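You operate a simulated robot arm through the tools that you are given. There is no shell and no other tool.

The job below is to be done with a simulated robot arm. You get a single attempt, and the scene is never put back.

## Task
Latch the leaking lid, pump to 0.8 bar, set the valve to hold, then stop the pump.
Fine: the dial goes to 0.8.

Only the result counts: the job must be done as asked and must still hold three seconds after the hand-in. Knocking over, shifting, dropping, spilling or breaking anything else fails it. Lids that push on must go on centred and level and be pressed home; caps that screw on are set level and turned clockwise until they are tight.

## Robot
A 6-joint arm with a two-finger gripper, fixed in place. Base frame: the origin is on the floor under the middle of its stand, x ahead of it, y to its left, z up. Units: m, degrees, N and s.
It reaches about 1.637 m from its shoulder. Its first joint turns from -166.0 to 166.0 degrees. Payload 3.43 kg.
The TCP is the grasp point between the finger pads, 0.02 m short of the fingertips. In the tool frame z runs along the fingers and y along their closing line. The gripper opens to 0.19 m; its body begins 0.248 m behind the TCP.
Orientation is that of the tool frame in the base frame, as [roll, pitch, yaw] about the fixed x, y, z axes, in that order (R = Rz(yaw) Ry(pitch) Rx(roll)). With the fingers straight down and closing along the base's y, the tool's x points along the base's -x, its y along +y and its z along -z.

## Interface
- The arm moves only by the tool servo_tool. Its argument "plan" is a list of rows, each a list of 7 numbers: the shift along the tool's x, y, z in m, then the turn, a rotation vector about the tool's x, y, z in degrees, then the opening, from 0 (shut) to 1 (fully open). In form: [[x, y, z, rx, ry, rz, claw], ...]. A call has 1 to 20 rows; each row is the pose to reach, as a shift and turn from the pose commanded when the call began, along the tool's axes at that moment. Rows are played at 5 a second. More than 0.05 m and 8.6 degrees between two rows, or a gripper value outside its range, and nothing of the call is played. A pose out of reach is approached as far as the arm can. The call stops where the force on the tool passes 80 N (or 10 N more than at its start, if that is more) or the arm is blocked; 0.2 s more then pass. Each finger travels about 0.045 m/s and halts on what it meets, pressing with about 42 N; the grip force reading is that of the motor and also rises with nothing between the fingers. The clock runs only during rows and for 0.2 s after the last one: add rows that repeat a pose to give the fingers time. The reply holds the time, the measured pose of the TCP, the force on the tool along the base axes, the opening and the grip force, in the units named above and with some noise, with the torque about the TCP (base axes, N m) and any sound that the robot's microphone picked up.
- Cameras (640 x 400 px; columns grow to the right, rows downward): "scene" is fixed at [0.0507, 0.5011, 1.4346]; the picture's right is [-0.45, -0.89, 0.00], its down [-0.45, 0.23, -0.86] and it looks along [0.77, -0.39, -0.51] (base axes); focal length 322 px, centre (320, 200). "wrist" rides on the gripper at [0.07, -0.008, -0.288] in the tool frame; the picture's right is [0.12, 0.99, 0.00], its down [-0.96, 0.12, -0.25] and it looks along [-0.25, 0.03, 0.97] (tool axes); focal length 261 px, centre (320, 200). There is no depth. A picture from a camera that has moved, and an enlarged one, comes with that camera's place and axes in the base frame and with its lens.
- grab_frame(camera): a new picture of that camera. The clock stands still meanwhile.
- raise_lower(by): slides the trunk up (or, below 0, down) by that many m; the arm rides with it, the base frame stays. It gives what a move gives, with no picture.
- enlarge(camera, box): a new picture of the part [left, top, right, bottom] of that camera's present view, enlarged. The clock stands still meanwhile.
- hand_in(): hands the job in; it is judged then, once.

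Nothing tells you positions but the pictures and the camera data. Unless the task says otherwise, let go and move clear before handing in.

The tools are called after "Request:" by a JSON object that holds its "fn" and its "kwargs". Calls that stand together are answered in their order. servo_tool: Moves the arm, as the interface text tells. Its arguments: {"type":"object","properties":{"plan":{"type":"array","items":{"type":"array","items":{"type":"number"}}}},"required":["plan"]} The other tools are called the same way: raise_lower (by) moves the trunk up or down; grab_frame (camera) takes a picture; enlarge (camera, box) takes an enlarged picture of a part of a camera's view; hand_in () hands the job in.

At the start:

```text
t: 0.0
tcp_pos: [0.7487, 0.4039, 1.1496]
orientation: [-179.9, 0.0, -180.0]
wrist_force: [-1.1, 0.4, -0.3]
ft_torque: [0.0, 0.01, 0.02]
finger_gap: 0.19
grip_force: 0.0
trunk travel left (down, up): [-0.175, 0.065]
```

scene: 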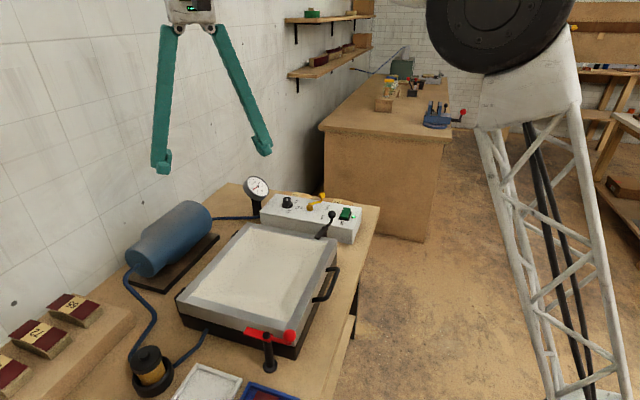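
wrist: 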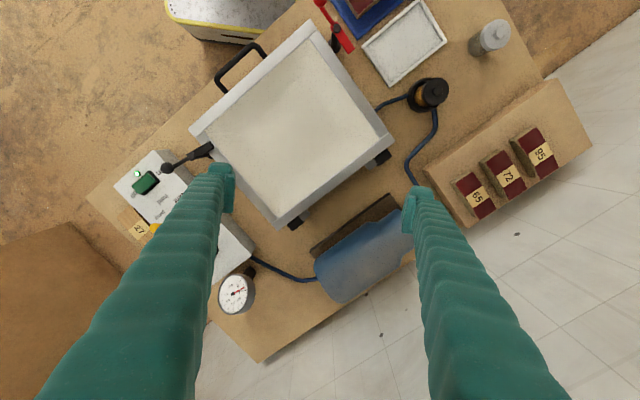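

I see a workbench with a lidded chamber, a pump (blue), a control box with a dial, valve and green switch, a gauge, and red/black toggle latches on the lid's two ends. First I'll look closely at each part before moving.

Request:
{"fn": "enlarge", "kwargs": {"camera": "scene", "box": [220, 160, 380, 260]}}

Request:
{"fn": "enlarge", "kwargs": {"camera": "scene", "box": [160, 280, 352, 400]}}

Request:
{"fn": "enlarge", "kwargs": {"camera": "wrist", "box": [80, 120, 272, 240]}}

Request:
{"fn": "enlarge", "kwargs": {"camera": "wrist", "box": [260, 0, 452, 120]}}

```text
4.00 times, centred on (300, 210) of scene
camera zoom: at [0.0507, 0.5011, 1.4346], right [-0.45, -0.89, 0.0], down [-0.45, 0.23, -0.86], along [0.77, -0.39, -0.51], focal length 1288 px, centre (400, 160)
```

zoom: 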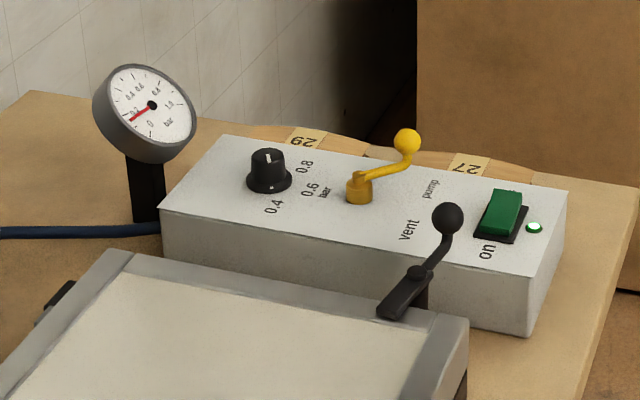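

```text
3.33 times, centred on (256, 340) of scene
camera zoom: at [0.0507, 0.5011, 1.4346], right [-0.45, -0.89, 0.0], down [-0.45, 0.23, -0.86], along [0.77, -0.39, -0.51], focal length 1073 px, centre (533, -267)
```

zoom: 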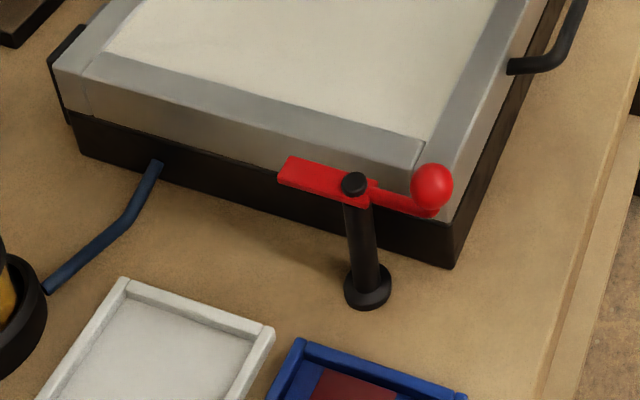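

```text
3.33 times, centred on (176, 180) of wrist
camera zoom: at [0.6782, 0.3953, 1.4368], right [-0.12, 0.99, 0.0], down [0.96, 0.12, 0.25], along [0.25, 0.03, -0.97], focal length 869 px, centre (800, 267)
```

zoom: 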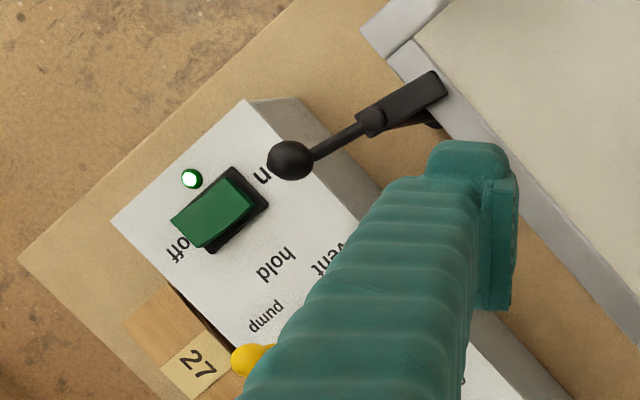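

```text
3.33 times, centred on (356, 60) of wrist
camera zoom: at [0.6782, 0.3953, 1.4368], right [-0.12, 0.99, 0.0], down [0.96, 0.12, 0.25], along [0.25, 0.03, -0.97], focal length 869 px, centre (200, 667)
```

zoom: 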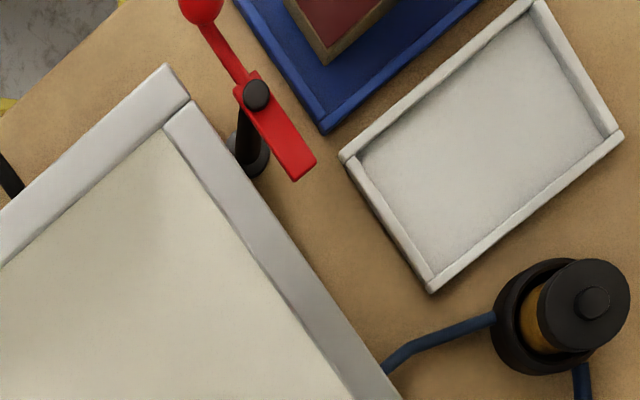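

The red latch post is near (0.48, 0.41), swung away from the lid, with its ball at about (0.447, 0.367, 0.88). The black latch at (0.76, 0.12) already has its clamp over the lid. I'll move the wrist camera over the control box to read the dial, valve and switch.

Request:
{"fn": "servo_tool", "kwargs": {"plan": [[-0.033, -0.028, 0, 0, 0, 0, 1], [-0.066, -0.056, 0, 0, 0, 0, 1], [-0.099, -0.084, 0, 0, 0, 0, 1], [-0.132, -0.112, 0, 0, 0, 0, 1], [-0.165, -0.14, 0, 0, 0, 0, 1], [-0.198, -0.168, 0, 0, 0, 0, 1], [-0.231, -0.196, 0, 0, 0, 0, 1], [-0.264, -0.224, 0, 0, 0, 0, 1], [-0.297, -0.252, 0, 0, 0, 0, 1], [-0.33, -0.28, 0, 0, 0, 0, 1]]}}

Request:
{"fn": "grab_frame", "kwargs": {"camera": "wrist"}}

Request:
{"fn": "grab_frame", "kwargs": {"camera": "scene"}}

```text
t: 2.2
tcp_pos: [1.0254, 0.1295, 1.117]
orientation: [-180.0, 0.0, -179.9]
wrist_force: [0.1, 0.8, 0.1]
ft_torque: [-0.08, -0.04, 0.0]
finger_gap: 0.1899
grip_force: 0.0
out of reach, approached as far as the arm can: row 8, 9, 10
trunk travel left (down, up): [-0.175, 0.065]
```

```text
taken
camera wrist: at [0.9542, 0.1197, 1.4042], right [-0.12, 0.99, 0.0], down [0.96, 0.12, 0.25], along [0.25, 0.03, -0.97], focal length 261 px, centre (320, 200)
```

wrist: 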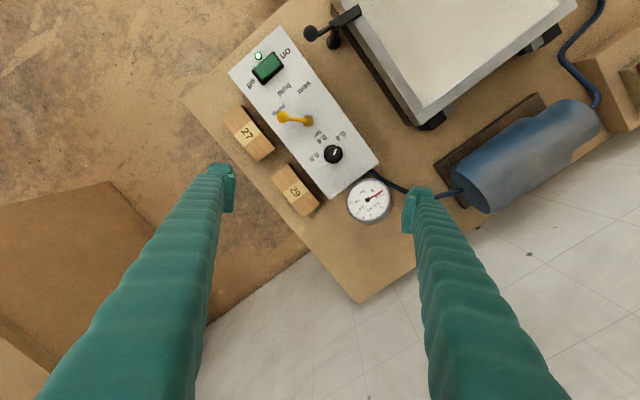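

```text
taken
```

scene: 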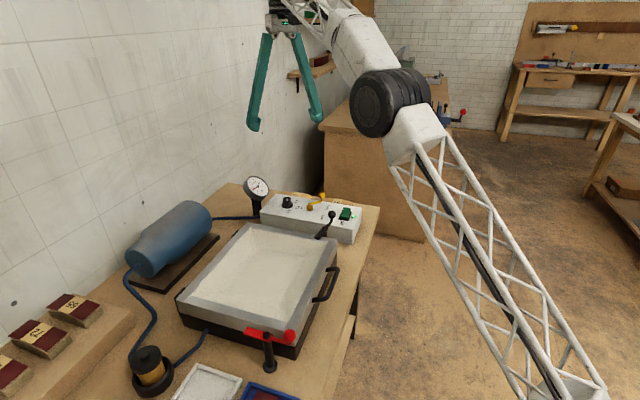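

The controls are now visible between the fingers. I'll enlarge to read the labels and current settings.

Request:
{"fn": "enlarge", "kwargs": {"camera": "wrist", "box": [220, 20, 400, 132]}}

Request:
{"fn": "enlarge", "kwargs": {"camera": "wrist", "box": [250, 80, 410, 230]}}

Request:
{"fn": "enlarge", "kwargs": {"camera": "scene", "box": [235, 165, 315, 215]}}

Request:
{"fn": "enlarge", "kwargs": {"camera": "scene", "box": [290, 180, 370, 250]}}

```text
3.56 times, centred on (310, 76) of wrist
camera zoom: at [0.9542, 0.1197, 1.4042], right [-0.12, 0.99, 0.0], down [0.96, 0.12, 0.25], along [0.25, 0.03, -0.97], focal length 927 px, centre (356, 641)
```

zoom: 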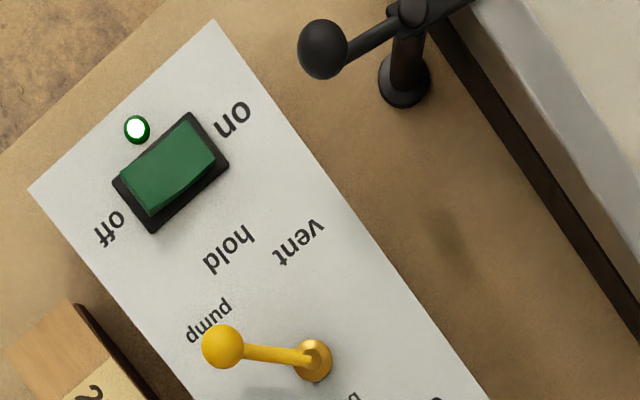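

```text
2.67 times, centred on (330, 155) of wrist
camera zoom: at [0.9542, 0.1197, 1.4042], right [-0.12, 0.99, 0.0], down [0.96, 0.12, 0.25], along [0.25, 0.03, -0.97], focal length 695 px, centre (293, 320)
```

zoom: 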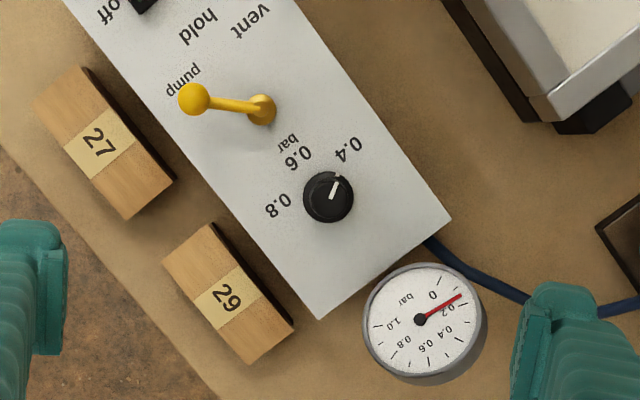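

```text
8.00 times, centred on (275, 190) of scene
camera zoom: at [0.0507, 0.5011, 1.4346], right [-0.45, -0.89, 0.0], down [-0.45, 0.23, -0.86], along [0.77, -0.39, -0.51], focal length 2575 px, centre (680, 280)
```

zoom: 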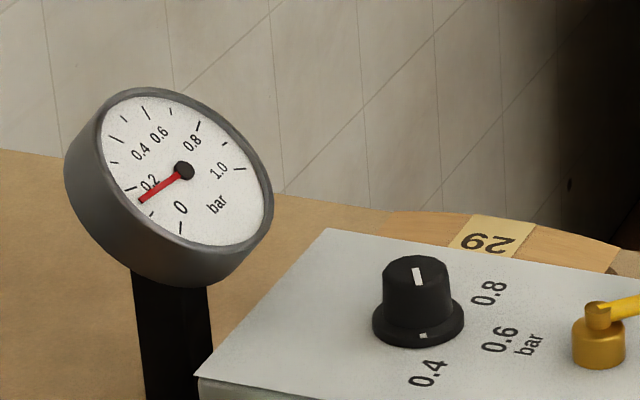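

```text
5.71 times, centred on (330, 215) of scene
camera zoom: at [0.0507, 0.5011, 1.4346], right [-0.45, -0.89, 0.0], down [-0.45, 0.23, -0.86], along [0.77, -0.39, -0.51], focal length 1839 px, centre (263, 114)
```

zoom: 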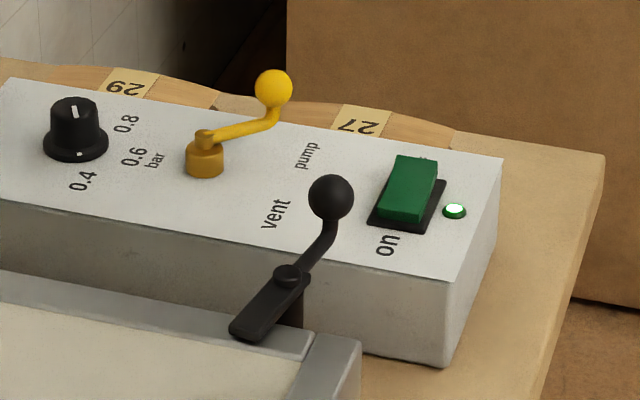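

I read it as: the pump is on (LED lit), the valve is on "pump", the dial is at 0.4 and the gauge is near 0.15 bar. The red latch is the open one, so I'll go above its ball with the gripper yawed so the fingers close across the lever.

Request:
{"fn": "servo_tool", "kwargs": {"plan": [[0.0395, 0.0152, 0.00625, 0, 0, -2.94, 0.9], [0.079, 0.0304, 0.0125, 0, 0, -5.88, 0.8], [0.1185, 0.0456, 0.01875, 0, 0, -8.82, 0.7], [0.158, 0.0608, 0.025, 0, 0, -11.76, 0.6], [0.1975, 0.076, 0.03125, 0, 0, -14.7, 0.5], [0.237, 0.0912, 0.0375, 0, 0, -17.64, 0.45], [0.2765, 0.1064, 0.04375, 0, 0, -20.58, 0.45], [0.316, 0.1216, 0.05, 0, 0, -23.52, 0.45], [0.3555, 0.1368, 0.05625, 0, 0, -26.46, 0.45], [0.395, 0.152, 0.0625, 0, 0, -29.4, 0.45], [0.4345, 0.1672, 0.06875, 0, 0, -32.34, 0.45], [0.474, 0.1824, 0.075, 0, 0, -35.28, 0.45], [0.5135, 0.1976, 0.08125, 0, 0, -38.22, 0.45], [0.553, 0.2128, 0.0875, 0, 0, -41.16, 0.45], [0.5925, 0.228, 0.09375, 0, 0, -44.1, 0.45], [0.632, 0.2432, 0.1, 0, 0, -47, 0.45]]}}

Request:
{"fn": "grab_frame", "kwargs": {"camera": "wrist"}}

Request:
{"fn": "grab_frame", "kwargs": {"camera": "scene"}}

```text
t: 5.6
tcp_pos: [0.3931, 0.3728, 1.0188]
orientation: [179.9, -0.2, -133.1]
wrist_force: [0.8, -0.4, -0.9]
ft_torque: [-0.03, 0.12, -0.03]
finger_gap: 0.0855
grip_force: 0.0
trunk travel left (down, up): [-0.175, 0.065]
```

```text
taken
camera wrist: at [0.3512, 0.3159, 1.3065], right [-0.81, 0.59, 0.0], down [0.57, 0.78, 0.25], along [0.15, 0.2, -0.97], focal length 261 px, centre (320, 200)
```

wrist: 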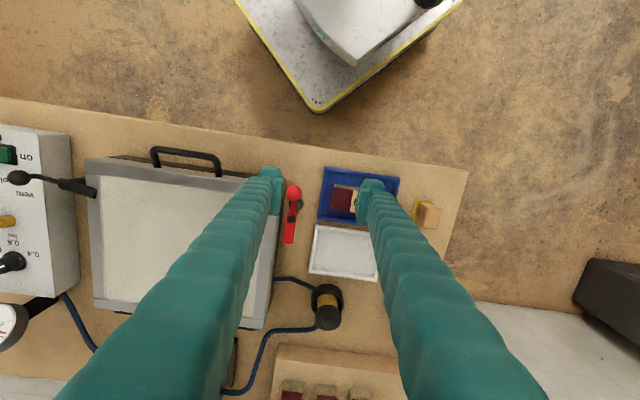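

```text
taken
```

scene: 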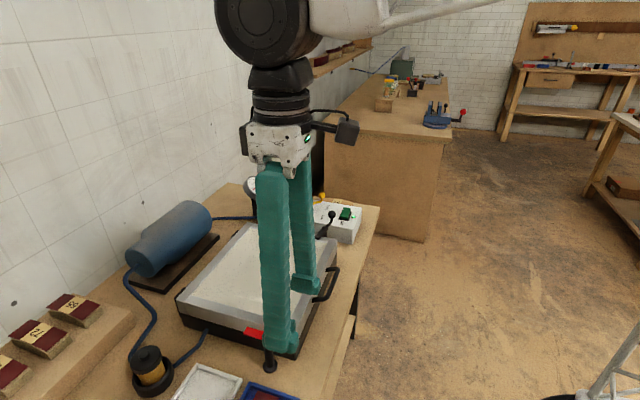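

The arm is above and a little short of the red latch. I'll zoom in to refine the ball and pivot positions from this viewpoint.

Request:
{"fn": "enlarge", "kwargs": {"camera": "wrist", "box": [240, 150, 400, 260]}}

```text
3.64 times, centred on (320, 205) of wrist
camera zoom: at [0.3512, 0.3159, 1.3065], right [-0.81, 0.59, 0.0], down [0.57, 0.78, 0.25], along [0.15, 0.2, -0.97], focal length 948 px, centre (320, 182)
```

zoom: 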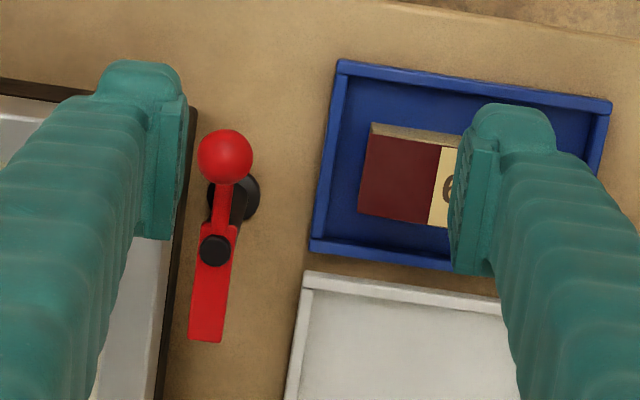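

The ball checks out at (0.446, 0.368, 0.88) and the pivot at (0.4815, 0.405). I'll align above it, descend around it, and check before closing.

Request:
{"fn": "servo_tool", "kwargs": {"plan": [[-0.0163, -0.021, 0.01, 0, 0, 0, 0.42], [-0.0326, -0.0419, 0.02, 0, 0, 0, 0.42], [-0.0326, -0.0419, 0.06, 0, 0, 0, 0.42], [-0.0326, -0.0419, 0.1, 0, 0, 0, 0.42], [-0.0326, -0.0419, 0.12, 0, 0, 0, 0.42], [-0.0326, -0.0419, 0.134, 0, 0, 0, 0.42], [-0.0326, -0.0419, 0.134, 0, 0, 0, 0.42]]}}

Request:
{"fn": "grab_frame", "kwargs": {"camera": "wrist"}}

Request:
{"fn": "enlarge", "kwargs": {"camera": "scene", "box": [200, 280, 360, 400]}}

```text
t: 7.2
tcp_pos: [0.4421, 0.3662, 0.8874]
orientation: [-180.0, -0.1, -133.0]
wrist_force: [-0.4, -0.6, -0.4]
ft_torque: [0.0, -0.02, -0.01]
finger_gap: 0.0802
grip_force: 0.0
trunk travel left (down, up): [-0.175, 0.065]
```

```text
taken
camera wrist: at [0.4005, 0.3082, 1.1759], right [-0.81, 0.59, 0.0], down [0.57, 0.78, 0.25], along [0.15, 0.2, -0.97], focal length 261 px, centre (320, 200)
```

wrist: 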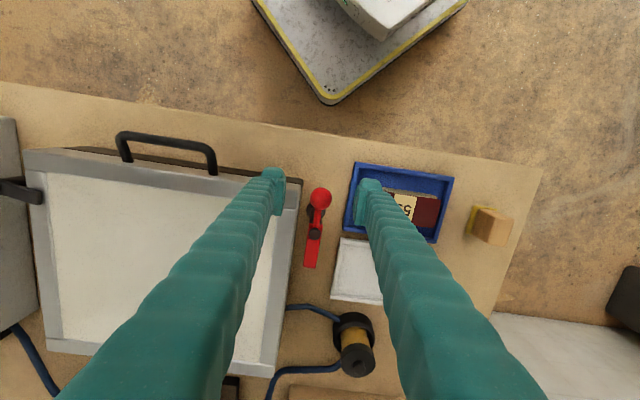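

```text
3.33 times, centred on (280, 340) of scene
camera zoom: at [0.0507, 0.5011, 1.4346], right [-0.45, -0.89, 0.0], down [-0.45, 0.23, -0.86], along [0.77, -0.39, -0.51], focal length 1073 px, centre (453, -267)
```

zoom: 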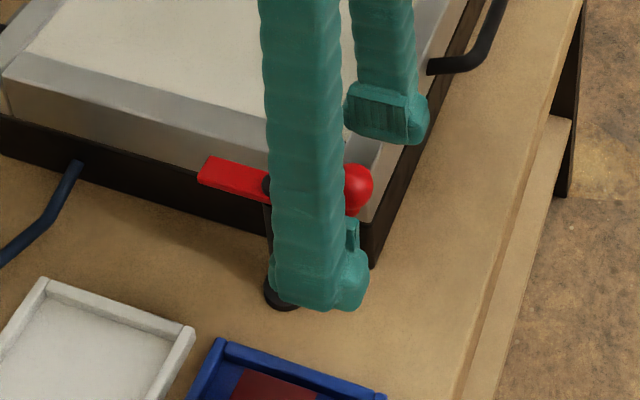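

The fingers straddle the ball as intended. Closing the grip on it.

Request:
{"fn": "servo_tool", "kwargs": {"plan": [[0, 0, 0, 0, 0, 0, 0.25], [0, 0, 0, 0, 0, 0, 0.12], [0, 0, 0, 0, 0, 0, 0.1], [0, 0, 0, 0, 0, 0, 0.05], [0, 0, 0, 0, 0, 0, 0.05], [0, 0, 0, 0, 0, 0, 0.05]]}}

Request:
{"fn": "grab_frame", "kwargs": {"camera": "wrist"}}

Request:
{"fn": "enlarge", "kwargs": {"camera": "scene", "box": [200, 280, 360, 400]}}

```text
t: 8.6
tcp_pos: [0.4412, 0.366, 0.888]
orientation: [-180.0, 0.0, -133.0]
wrist_force: [-10.2, 7.9, -1.7]
ft_torque: [0.08, 0.07, 0.18]
finger_gap: 0.0233
grip_force: 44.6
trunk travel left (down, up): [-0.175, 0.065]
```

```text
taken
camera wrist: at [0.3998, 0.3089, 1.1761], right [-0.81, 0.59, 0.0], down [0.57, 0.78, 0.25], along [0.15, 0.2, -0.97], focal length 261 px, centre (320, 200)
```

wrist: 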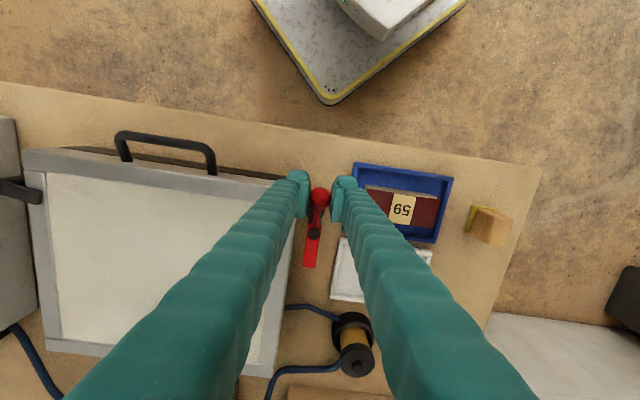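

```text
3.33 times, centred on (280, 340) of scene
camera zoom: at [0.0507, 0.5011, 1.4346], right [-0.45, -0.89, 0.0], down [-0.45, 0.23, -0.86], along [0.77, -0.39, -0.51], focal length 1073 px, centre (453, -267)
```

zoom: 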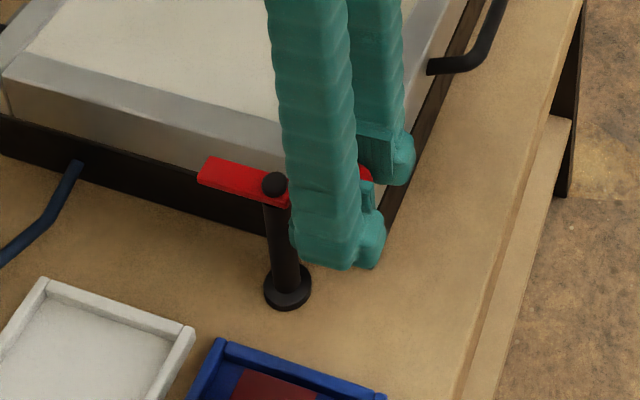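

The ball is gripped (gap 0.023 m). I'll swing it clockwise about the pivot in two stages, first half way.

Request:
{"fn": "servo_tool", "kwargs": {"plan": [[-0.0009, 0.0077, 0, 0, 0, 8, 0.05], [-0.0029, 0.0153, 0, 0, 0, 16, 0.05], [-0.0059, 0.0225, 0, 0, 0, 24, 0.05], [-0.0099, 0.0292, 0, 0, 0, 32, 0.05], [-0.0147, 0.0353, 0, 0, 0, 40, 0.05], [-0.0204, 0.0406, 0, 0, 0, 48, 0.05]]}}

Request:
{"fn": "grab_frame", "kwargs": {"camera": "wrist"}}

Request:
{"fn": "enlarge", "kwargs": {"camera": "scene", "box": [200, 280, 360, 400]}}

```text
t: 10.0
tcp_pos: [0.4276, 0.4085, 0.8871]
orientation: [-180.0, -0.1, 178.9]
wrist_force: [-18.0, -7.7, -19.2]
ft_torque: [-0.03, 0.04, -0.46]
finger_gap: 0.0224
grip_force: 45.1
trunk travel left (down, up): [-0.175, 0.065]
```

```text
taken
camera wrist: at [0.3569, 0.4013, 1.1744], right [-0.1, 0.99, 0.0], down [0.96, 0.1, 0.25], along [0.25, 0.02, -0.97], focal length 261 px, centre (320, 200)
```

wrist: 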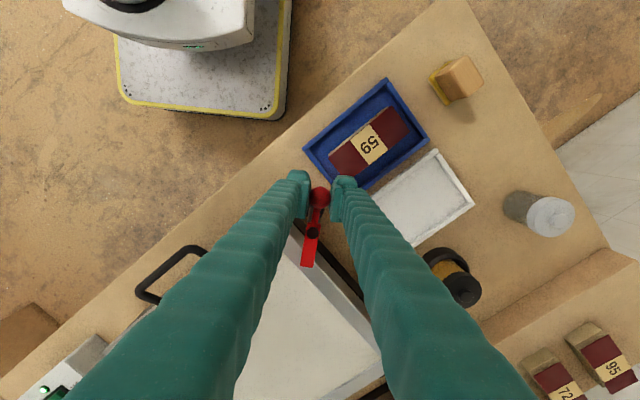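

```text
3.33 times, centred on (280, 340) of scene
camera zoom: at [0.0507, 0.5011, 1.4346], right [-0.45, -0.89, 0.0], down [-0.45, 0.23, -0.86], along [0.77, -0.39, -0.51], focal length 1073 px, centre (453, -267)
```

zoom: 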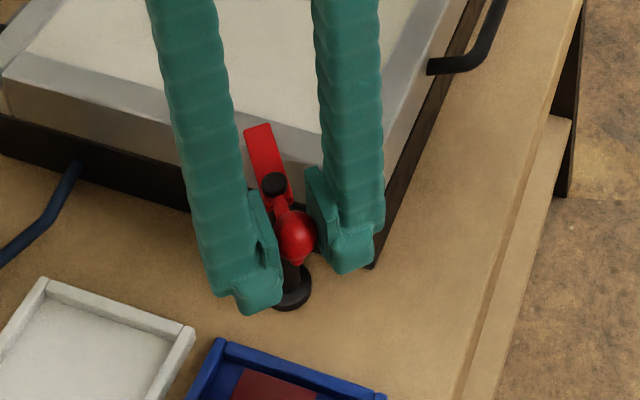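

Half way round, forces are modest. I'll continue the same arc to about 90° so the clamp points squarely over the lid.

Request:
{"fn": "servo_tool", "kwargs": {"plan": [[-0.0009, 0.0077, 0, 0, 0, 8, 0.05], [-0.0029, 0.0153, 0, 0, 0, 16, 0.05], [-0.0059, 0.0225, 0, 0, 0, 24, 0.05], [-0.0099, 0.0292, 0, 0, 0, 32, 0.05], [-0.0147, 0.0353, 0, 0, 0, 40, 0.05], [-0.0175, 0.038, 0, 0, 0, 44, 0.05]]}}

Request:
{"fn": "grab_frame", "kwargs": {"camera": "wrist"}}

Request:
{"fn": "enlarge", "kwargs": {"camera": "scene", "box": [200, 280, 360, 400]}}

Request:
{"fn": "enlarge", "kwargs": {"camera": "scene", "box": [235, 165, 315, 215]}}

```text
t: 11.2
tcp_pos: [0.4378, 0.4352, 0.8862]
orientation: [-178.9, 0.1, 140.0]
wrist_force: [-7.6, -38.4, 2.1]
ft_torque: [-0.38, -0.13, -0.18]
finger_gap: 0.0223
grip_force: 45.0
trunk travel left (down, up): [-0.175, 0.065]
stopped in row 6: the force on the tool passed its limit at 89 N (the readings are from after the stop); the commanded pose is now the measured one
```

```text
taken
camera wrist: at [0.3807, 0.4775, 1.1737], right [0.55, 0.84, -0.02], down [0.81, -0.53, 0.25], along [0.2, -0.15, -0.97], focal length 261 px, centre (320, 200)
```

wrist: 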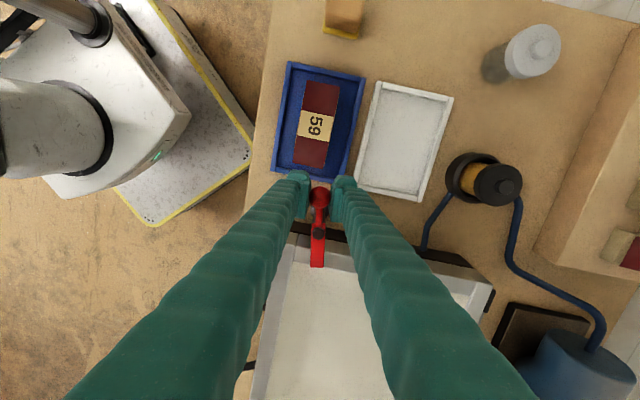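

```text
3.33 times, centred on (280, 340) of scene
camera zoom: at [0.0507, 0.5011, 1.4346], right [-0.45, -0.89, 0.0], down [-0.45, 0.23, -0.86], along [0.77, -0.39, -0.51], focal length 1073 px, centre (453, -267)
```

zoom: 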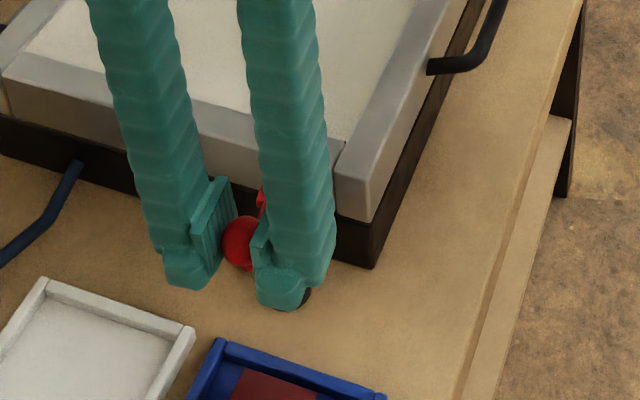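

```text
8.00 times, centred on (275, 190) of scene
camera zoom: at [0.0507, 0.5011, 1.4346], right [-0.45, -0.89, 0.0], down [-0.45, 0.23, -0.86], along [0.77, -0.39, -0.51], focal length 2575 px, centre (680, 280)
```

zoom: 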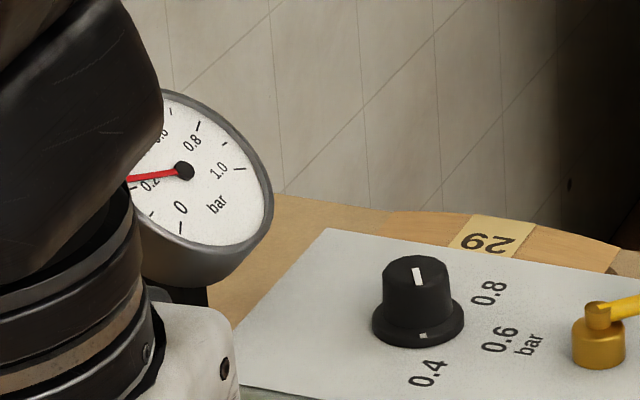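

The latch reached its end stop and the gauge needle has started to climb, so the lid is sealing. I'll release the ball and rise clear.

Request:
{"fn": "servo_tool", "kwargs": {"plan": [[0, 0, 0, 0, 0, 0, 0.2], [0, 0, 0, 0, 0, 0, 0.3], [0, 0, 0, 0, 0, 0, 0.35], [0, 0, -0.03, 0, 0, 0, 0.35], [0, 0, -0.07, 0, 0, 0, 0.35], [0, 0, -0.115, 0, 0, 0, 0.35], [0, 0, -0.16, 0, 0, 0, 0.35]]}}

Request:
{"fn": "grab_frame", "kwargs": {"camera": "wrist"}}

Request:
{"fn": "grab_frame", "kwargs": {"camera": "scene"}}

```text
t: 12.8
tcp_pos: [0.4422, 0.4425, 1.0419]
orientation: [-179.2, 0.1, 140.1]
wrist_force: [-0.5, 0.1, -0.1]
ft_torque: [-0.02, -0.02, -0.03]
finger_gap: 0.0665
grip_force: 0.1
trunk travel left (down, up): [-0.175, 0.065]
```

```text
taken
camera wrist: at [0.384, 0.4844, 1.3302], right [0.55, 0.84, -0.01], down [0.81, -0.53, 0.25], along [0.2, -0.15, -0.97], focal length 261 px, centre (320, 200)
```

wrist: 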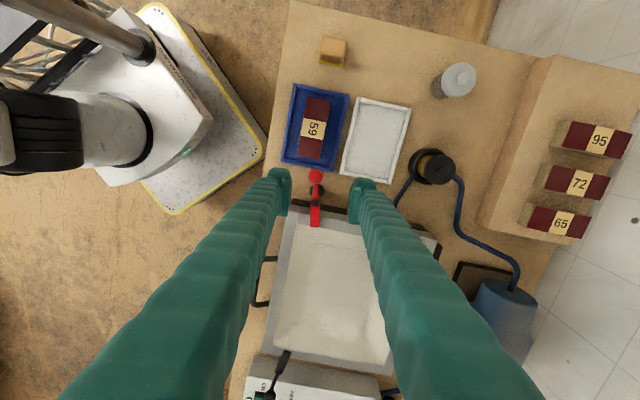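

```text
taken
```

scene: 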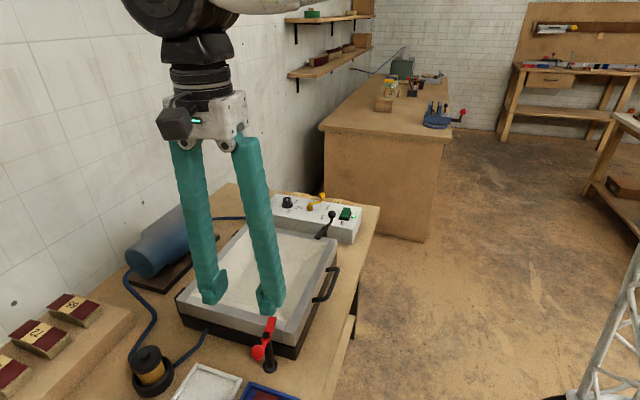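

Request:
{"fn": "enlarge", "kwargs": {"camera": "wrist", "box": [280, 150, 360, 240]}}

Request:
{"fn": "enlarge", "kwargs": {"camera": "scene", "box": [235, 165, 315, 215]}}

Request:
{"fn": "enlarge", "kwargs": {"camera": "scene", "box": [200, 290, 330, 390]}}

```text
4.44 times, centred on (320, 195) of wrist
camera zoom: at [0.384, 0.4844, 1.3302], right [0.55, 0.84, -0.01], down [0.81, -0.53, 0.25], along [0.2, -0.15, -0.97], focal length 1158 px, centre (320, 222)
```

zoom: 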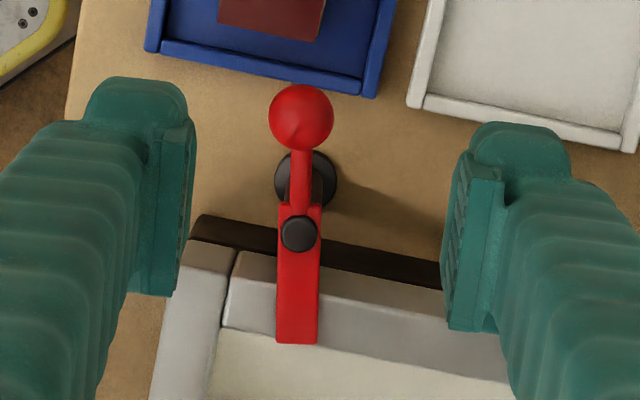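

```text
8.00 times, centred on (275, 190) of scene
camera zoom: at [0.0507, 0.5011, 1.4346], right [-0.45, -0.89, 0.0], down [-0.45, 0.23, -0.86], along [0.77, -0.39, -0.51], focal length 2575 px, centre (680, 280)
```

zoom: 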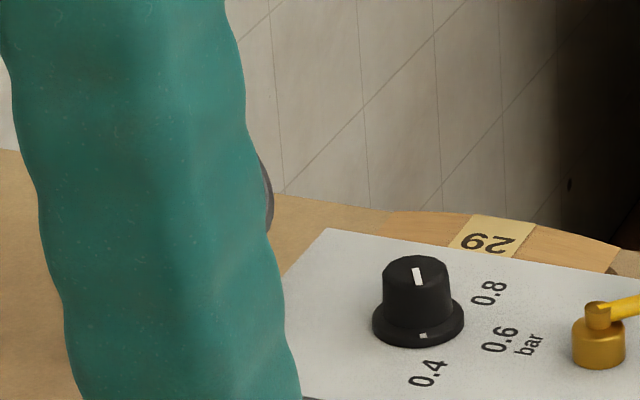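

```text
4.00 times, centred on (265, 340) of scene
camera zoom: at [0.0507, 0.5011, 1.4346], right [-0.45, -0.89, 0.0], down [-0.45, 0.23, -0.86], along [0.77, -0.39, -0.51], focal length 1288 px, centre (540, -360)
```

zoom: 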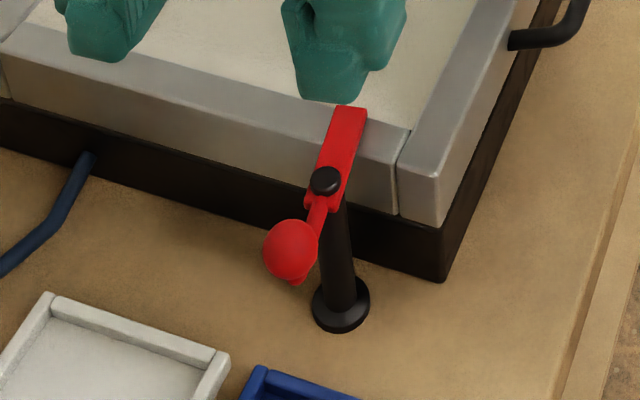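

The red clamp now lies over the lid and the pressure is rising. Next is the dial: I place its knob at (0.988, 0.155), top at z ≈ 0.854, pointer at 0.4, so it needs +120° (counter-clockwise from above) to reach 0.8. Moving above it.

Request:
{"fn": "servo_tool", "kwargs": {"plan": [[-0.0431, 0.0094, 0.003, -0.06, 0, -1.79, 0.33], [-0.0861, 0.0188, 0.006, -0.11, 0, -3.57, 0.3], [-0.1292, 0.0281, 0.009, -0.17, 0, -5.36, 0.3], [-0.1722, 0.0375, 0.011, -0.23, 0, -7.14, 0.3], [-0.2153, 0.0469, 0.014, -0.29, 0, -8.93, 0.3], [-0.2583, 0.0563, 0.017, -0.34, 0, -10.7, 0.3], [-0.3014, 0.0657, 0.02, -0.4, 0, -12.5, 0.3], [-0.3445, 0.075, 0.023, -0.46, 0, -14.3, 0.3], [-0.3875, 0.0844, 0.026, -0.51, 0, -16.1, 0.3], [-0.4306, 0.0938, 0.029, -0.57, 0, -17.9, 0.3], [-0.4736, 0.1032, 0.031, -0.63, 0, -19.6, 0.3], [-0.5167, 0.1125, 0.034, -0.69, 0, -21.4, 0.3], [-0.5597, 0.1219, 0.037, -0.74, 0, -23.2, 0.3], [-0.6028, 0.1313, 0.04, -0.8, 0, -25, 0.3], [-0.6028, 0.1313, 0.04, -0.8, 0, -25, 0.3]]}}

Request:
{"fn": "grab_frame", "kwargs": {"camera": "wrist"}}

Request:
{"fn": "grab_frame", "kwargs": {"camera": "scene"}}

```text
t: 16.0
tcp_pos: [0.9835, 0.1517, 1.0031]
orientation: [179.9, 0.0, 165.0]
wrist_force: [0.2, 0.5, -0.5]
ft_torque: [0.0, 0.05, 0.02]
finger_gap: 0.057
grip_force: 0.0
trunk travel left (down, up): [-0.175, 0.065]
```

```text
taken
camera wrist: at [0.9138, 0.1616, 1.2903], right [0.14, 0.99, 0.0], down [0.96, -0.14, 0.25], along [0.24, -0.03, -0.97], focal length 261 px, centre (320, 200)
```

wrist: 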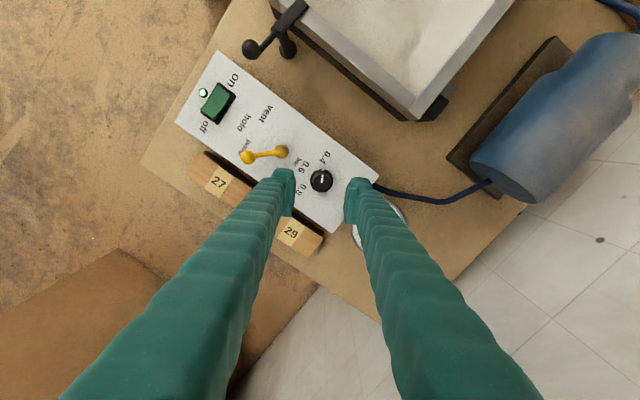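

```text
taken
```

scene: 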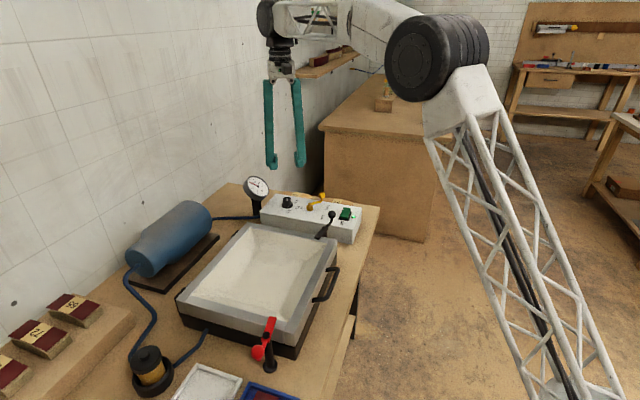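

Request:
{"fn": "enlarge", "kwargs": {"camera": "wrist", "box": [270, 140, 390, 240]}}

Request:
{"fn": "enlarge", "kwargs": {"camera": "scene", "box": [235, 165, 315, 215]}}

```text
4.00 times, centred on (330, 190) of wrist
camera zoom: at [0.9138, 0.1616, 1.2903], right [0.14, 0.99, 0.0], down [0.96, -0.14, 0.25], along [0.24, -0.03, -0.97], focal length 1043 px, centre (280, 240)
```

zoom: 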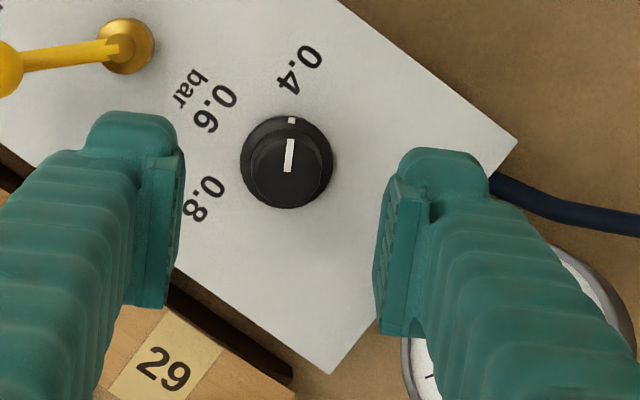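

```text
8.00 times, centred on (275, 190) of scene
camera zoom: at [0.0507, 0.5011, 1.4346], right [-0.45, -0.89, 0.0], down [-0.45, 0.23, -0.86], along [0.77, -0.39, -0.51], focal length 2575 px, centre (680, 280)
```

zoom: 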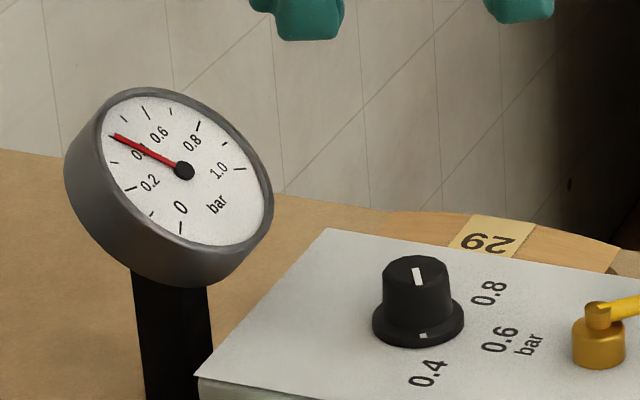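

The gauge is already near 0.4, matching the present dial setting, so the seal holds. I'll descend over the knob, centred at about (0.990, 0.155).

Request:
{"fn": "servo_tool", "kwargs": {"plan": [[-0.0027, 0.0025, 0.03, 0, 0, 0, 0.3], [-0.0054, 0.0049, 0.06, 0, 0, 0, 0.3], [-0.0054, 0.0049, 0.09, 0, 0, 0, 0.3], [-0.0054, 0.0049, 0.115, 0, 0, 0, 0.3], [-0.0054, 0.0049, 0.135, 0, 0, 0, 0.3], [-0.0054, 0.0049, 0.15, 0, 0, 0, 0.3], [-0.0054, 0.0049, 0.15, 0, 0, 0, 0.3]]}}

Request:
{"fn": "enlarge", "kwargs": {"camera": "wrist", "box": [270, 140, 390, 240]}}

Request:
{"fn": "enlarge", "kwargs": {"camera": "scene", "box": [235, 165, 335, 225]}}

```text
t: 17.6
tcp_pos: [0.9879, 0.156, 0.852]
orientation: [-180.0, -0.1, 164.9]
wrist_force: [0.7, 0.0, 0.2]
ft_torque: [-0.01, 0.0, 0.01]
finger_gap: 0.0571
grip_force: 0.1
trunk travel left (down, up): [-0.175, 0.065]
```

```text
4.00 times, centred on (330, 190) of wrist
camera zoom: at [0.9182, 0.1651, 1.1402], right [0.14, 0.99, 0.0], down [0.96, -0.14, 0.25], along [0.24, -0.03, -0.97], focal length 1043 px, centre (280, 240)
```

zoom: 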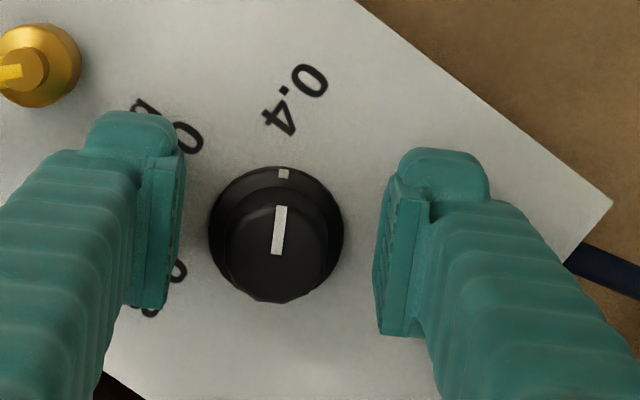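

```text
6.40 times, centred on (285, 195) of scene
camera zoom: at [0.0507, 0.5011, 1.4346], right [-0.45, -0.89, 0.0], down [-0.45, 0.23, -0.86], along [0.77, -0.39, -0.51], focal length 2060 px, centre (544, 232)
```

zoom: 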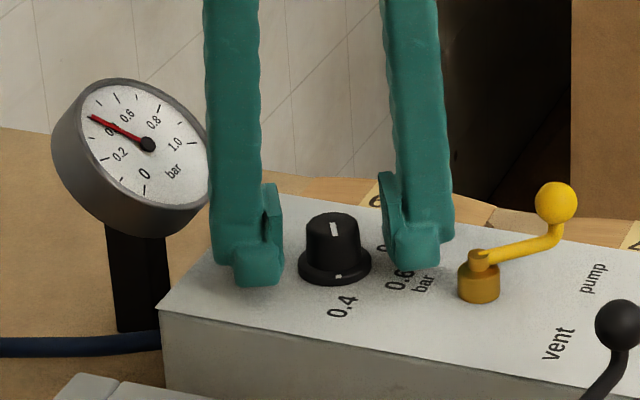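

The fingers bracket the knob cleanly. Closing on it now.

Request:
{"fn": "servo_tool", "kwargs": {"plan": [[0, 0, 0, 0, 0, 0, 0.2], [0, 0, 0, 0, 0, 0, 0.1], [0, 0, 0, 0, 0, 0, 0.08], [0, 0, 0, 0, 0, 0, 0.08]]}}

Request:
{"fn": "enlarge", "kwargs": {"camera": "wrist", "box": [270, 140, 390, 240]}}

```text
t: 18.6
tcp_pos: [0.9886, 0.1551, 0.8528]
orientation: [180.0, -0.2, 164.9]
wrist_force: [-2.5, -1.6, -1.4]
ft_torque: [-0.03, 0.06, -0.04]
finger_gap: 0.0294
grip_force: 44.9
trunk travel left (down, up): [-0.175, 0.065]
```

```text
4.00 times, centred on (330, 190) of wrist
camera zoom: at [0.9182, 0.1648, 1.1404], right [0.14, 0.99, 0.0], down [0.96, -0.14, 0.25], along [0.24, -0.03, -0.97], focal length 1043 px, centre (280, 240)
```

zoom: 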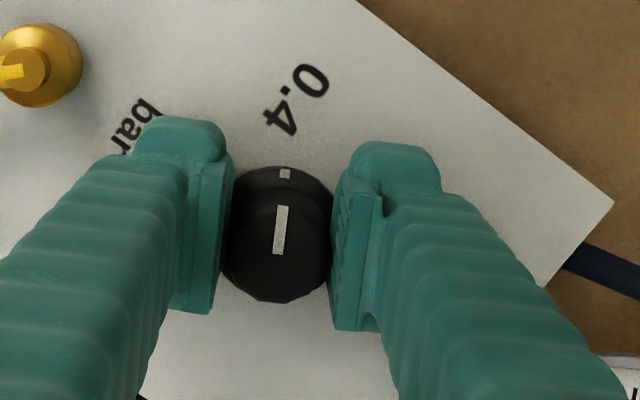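

Knob gripped. Turning it +60° counter-clockwise first (towards 0.6), then I'll check.

Request:
{"fn": "servo_tool", "kwargs": {"plan": [[0, 0, 0, 0, 0, -7.5, 0.08], [0, 0, 0, 0, 0, -15, 0.08], [0, 0, 0, 0, 0, -22.5, 0.08], [0, 0, 0, 0, 0, -30, 0.08], [0, 0, 0, 0, 0, -37.5, 0.08], [0, 0, 0, 0, 0, -45, 0.08], [0, 0, 0, 0, 0, -52.5, 0.08], [0, 0, 0, 0, 0, -60, 0.08], [0, 0, 0, 0, 0, -60, 0.08]]}}

Request:
{"fn": "enlarge", "kwargs": {"camera": "wrist", "box": [250, 120, 410, 240]}}

Request:
{"fn": "enlarge", "kwargs": {"camera": "scene", "box": [235, 165, 335, 225]}}

```text
t: 20.6
tcp_pos: [0.9932, 0.1519, 0.855]
orientation: [-180.0, 0.1, -135.0]
wrist_force: [8.5, -46.8, -9.3]
ft_torque: [-0.25, -0.11, -0.05]
finger_gap: 0.0287
grip_force: 44.5
trunk travel left (down, up): [-0.175, 0.065]
```

```text
3.33 times, centred on (330, 180) of wrist
camera zoom: at [0.949, 0.0962, 1.1424], right [-0.79, 0.62, 0.0], down [0.6, 0.76, 0.25], along [0.15, 0.19, -0.97], focal length 869 px, centre (287, 267)
```

zoom: 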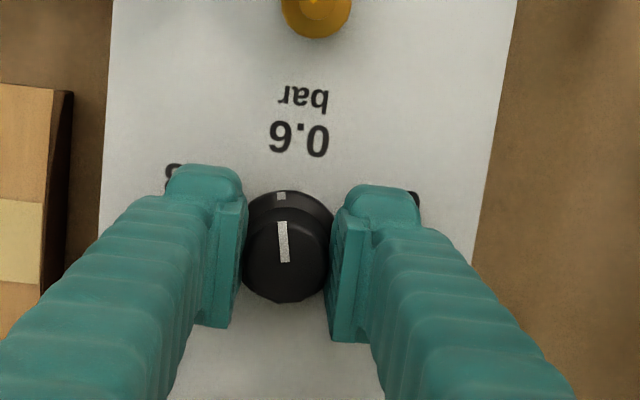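

```text
6.40 times, centred on (285, 195) of scene
camera zoom: at [0.0507, 0.5011, 1.4346], right [-0.45, -0.89, 0.0], down [-0.45, 0.23, -0.86], along [0.77, -0.39, -0.51], focal length 2060 px, centre (544, 232)
```

zoom: 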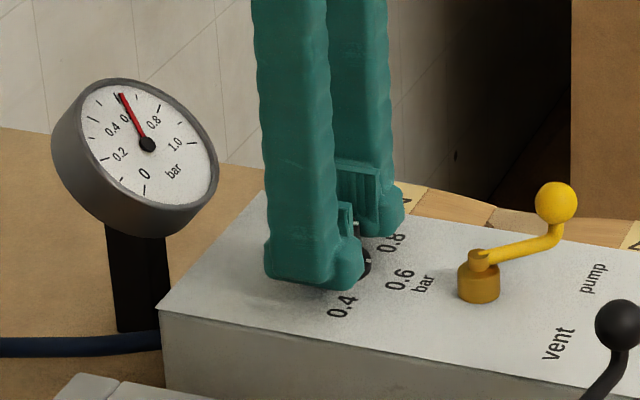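

The dial is at 0.6 and the gauge is following. There's a sideways load of about 47 N on the grip, so I'll open slightly to relax, re-centre, and re-grip for the last 60°.

Request:
{"fn": "servo_tool", "kwargs": {"plan": [[0, 0, 0, 0, 0, 0, 0.2], [0, 0, 0, 0, 0, 0, 0.25], [0, 0, 0, 0, 0, 0, 0.25], [0, 0, 0, 0, 0, 0, 0.25]]}}

Request:
{"fn": "enlarge", "kwargs": {"camera": "wrist", "box": [250, 120, 410, 240]}}

```text
t: 21.6
tcp_pos: [0.9918, 0.1543, 0.8549]
orientation: [179.9, 0.0, -135.0]
wrist_force: [-0.4, 0.5, 0.2]
ft_torque: [-0.01, 0.01, 0.01]
finger_gap: 0.0474
grip_force: 0.1
trunk travel left (down, up): [-0.175, 0.065]
```

```text
3.33 times, centred on (330, 180) of wrist
camera zoom: at [0.948, 0.099, 1.142], right [-0.79, 0.62, 0.0], down [0.6, 0.76, 0.25], along [0.15, 0.2, -0.97], focal length 869 px, centre (287, 267)
```

zoom: 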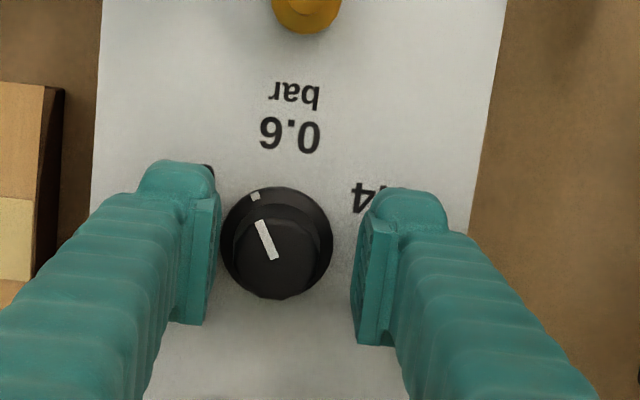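

Opening let the knob drag round a little: the pointer now sits at about 254°, roughly 0.7. The knob axis is really near (0.995, 0.154), so I'll re-centre there, re-grip, and view again.

Request:
{"fn": "servo_tool", "kwargs": {"plan": [[-0.0021, -0.0025, 0.001, 0, 0, 0, 0.25], [-0.0021, -0.0025, 0.001, 0, 0, 0, 0.25], [-0.0021, -0.0025, 0.001, 0, 0, 0, 0.15], [-0.0021, -0.0025, 0.001, 0, 0, 0, 0.08], [-0.0021, -0.0025, 0.001, 0, 0, 0, 0.08], [-0.0021, -0.0025, 0.001, 0, 0, 0, 0.08]]}}

Request:
{"fn": "enlarge", "kwargs": {"camera": "wrist", "box": [250, 120, 410, 240]}}

Request:
{"fn": "enlarge", "kwargs": {"camera": "scene", "box": [235, 165, 335, 225]}}

```text
t: 23.0
tcp_pos: [0.9953, 0.1544, 0.8536]
orientation: [180.0, 0.0, -135.1]
wrist_force: [17.6, -20.3, 1.0]
ft_torque: [-0.2, -0.15, 0.02]
finger_gap: 0.0288
grip_force: 45.1
trunk travel left (down, up): [-0.175, 0.065]
```

```text
3.33 times, centred on (330, 180) of wrist
camera zoom: at [0.9511, 0.0979, 1.1414], right [-0.78, 0.62, 0.0], down [0.6, 0.76, 0.25], along [0.15, 0.19, -0.97], focal length 869 px, centre (287, 267)
```

zoom: 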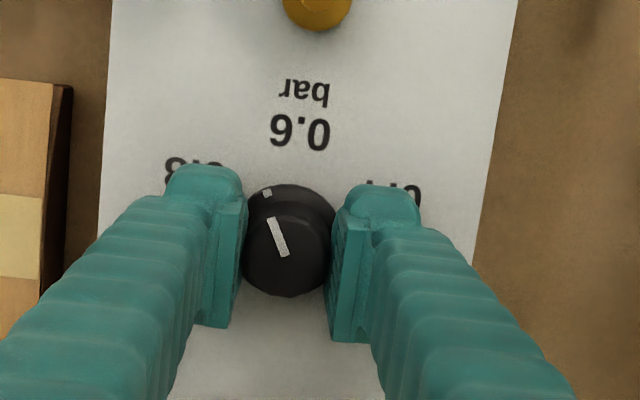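

```text
6.40 times, centred on (285, 195) of scene
camera zoom: at [0.0507, 0.5011, 1.4346], right [-0.45, -0.89, 0.0], down [-0.45, 0.23, -0.86], along [0.77, -0.39, -0.51], focal length 2060 px, centre (544, 232)
```

zoom: 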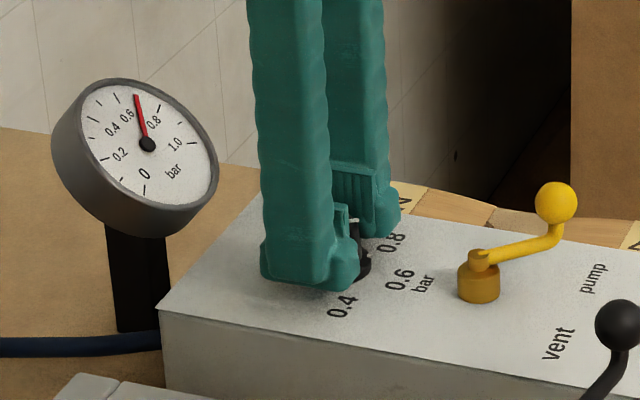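

Re-gripped at about 254° (gauge reads about 0.7 in agreement). Turning the remaining ~31° towards 0.8 with a small sideways relief.

Request:
{"fn": "servo_tool", "kwargs": {"plan": [[0, -0.0015, 0, 0, 0, 0, 0.08], [0, -0.0015, 0, 0, 0, -6, 0.08], [0, -0.0015, 0, 0, 0, -12, 0.08], [0, -0.0015, 0, 0, 0, -18, 0.08], [0, -0.0015, 0, 0, 0, -24, 0.08], [0, -0.0015, 0, 0, 0, -31, 0.08], [0, -0.0015, 0, 0, 0, -31, 0.08]]}}

Request:
{"fn": "enlarge", "kwargs": {"camera": "wrist", "box": [250, 120, 410, 240]}}

Request:
{"fn": "enlarge", "kwargs": {"camera": "scene", "box": [235, 165, 335, 225]}}

```text
t: 24.6
tcp_pos: [0.995, 0.154, 0.853]
orientation: [179.8, 0.1, -104.0]
wrist_force: [-11.1, -25.9, -1.1]
ft_torque: [-0.2, 0.13, -0.01]
finger_gap: 0.0288
grip_force: 44.8
trunk travel left (down, up): [-0.175, 0.065]
```

```text
3.33 times, centred on (330, 180) of wrist
camera zoom: at [0.9866, 0.0831, 1.1413], right [-0.99, 0.13, 0.0], down [0.12, 0.96, 0.25], along [0.03, 0.25, -0.97], focal length 869 px, centre (287, 267)
```

zoom: 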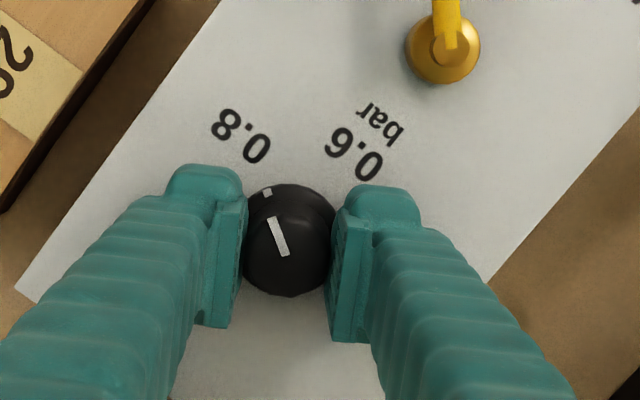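

```text
6.40 times, centred on (285, 195) of scene
camera zoom: at [0.0507, 0.5011, 1.4346], right [-0.45, -0.89, 0.0], down [-0.45, 0.23, -0.86], along [0.77, -0.39, -0.51], focal length 2060 px, centre (544, 232)
```

zoom: 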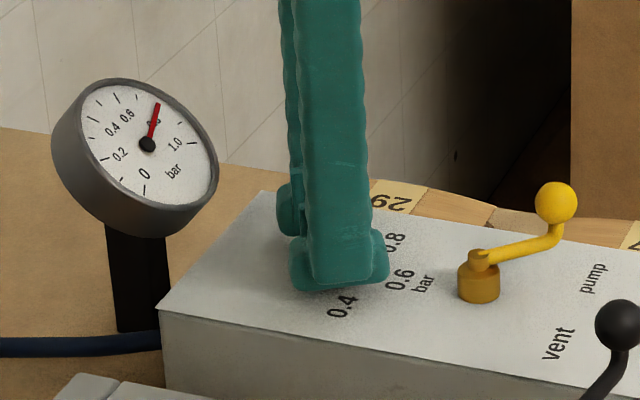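

The pointer lines up with 0.8 and the gauge is close to 0.8. Before releasing I'll ease off the residual ~28 N sideways load so the knob isn't dragged.

Request:
{"fn": "servo_tool", "kwargs": {"plan": [[0.0016, 0.0002, 0, 0, 0, 0, 0.08], [0.0016, 0.0002, 0, 0, 0, 0, 0.08]]}}

Request:
{"fn": "enlarge", "kwargs": {"camera": "scene", "box": [235, 170, 275, 205]}}

```text
t: 25.2
tcp_pos: [0.996, 0.1541, 0.8545]
orientation: [-180.0, 0.1, -104.0]
wrist_force: [-6.7, -6.2, 0.3]
ft_torque: [-0.24, 0.11, 0.06]
finger_gap: 0.0289
grip_force: 44.4
trunk travel left (down, up): [-0.175, 0.065]
```

```text
11.43 times, centred on (255, 188) of scene
camera zoom: at [0.0507, 0.5011, 1.4346], right [-0.45, -0.89, 0.0], down [-0.45, 0.23, -0.86], along [0.77, -0.39, -0.51], focal length 3679 px, centre (1063, 343)
```

zoom: 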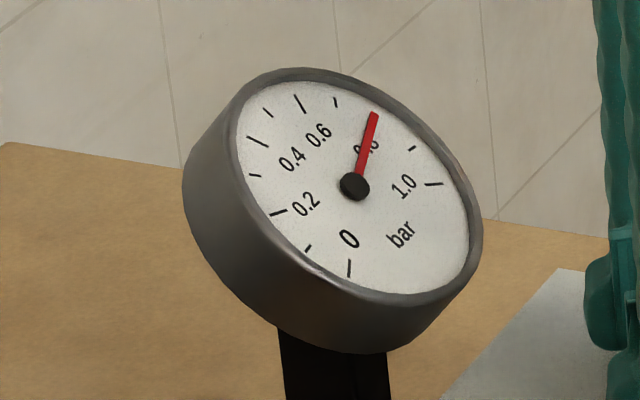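

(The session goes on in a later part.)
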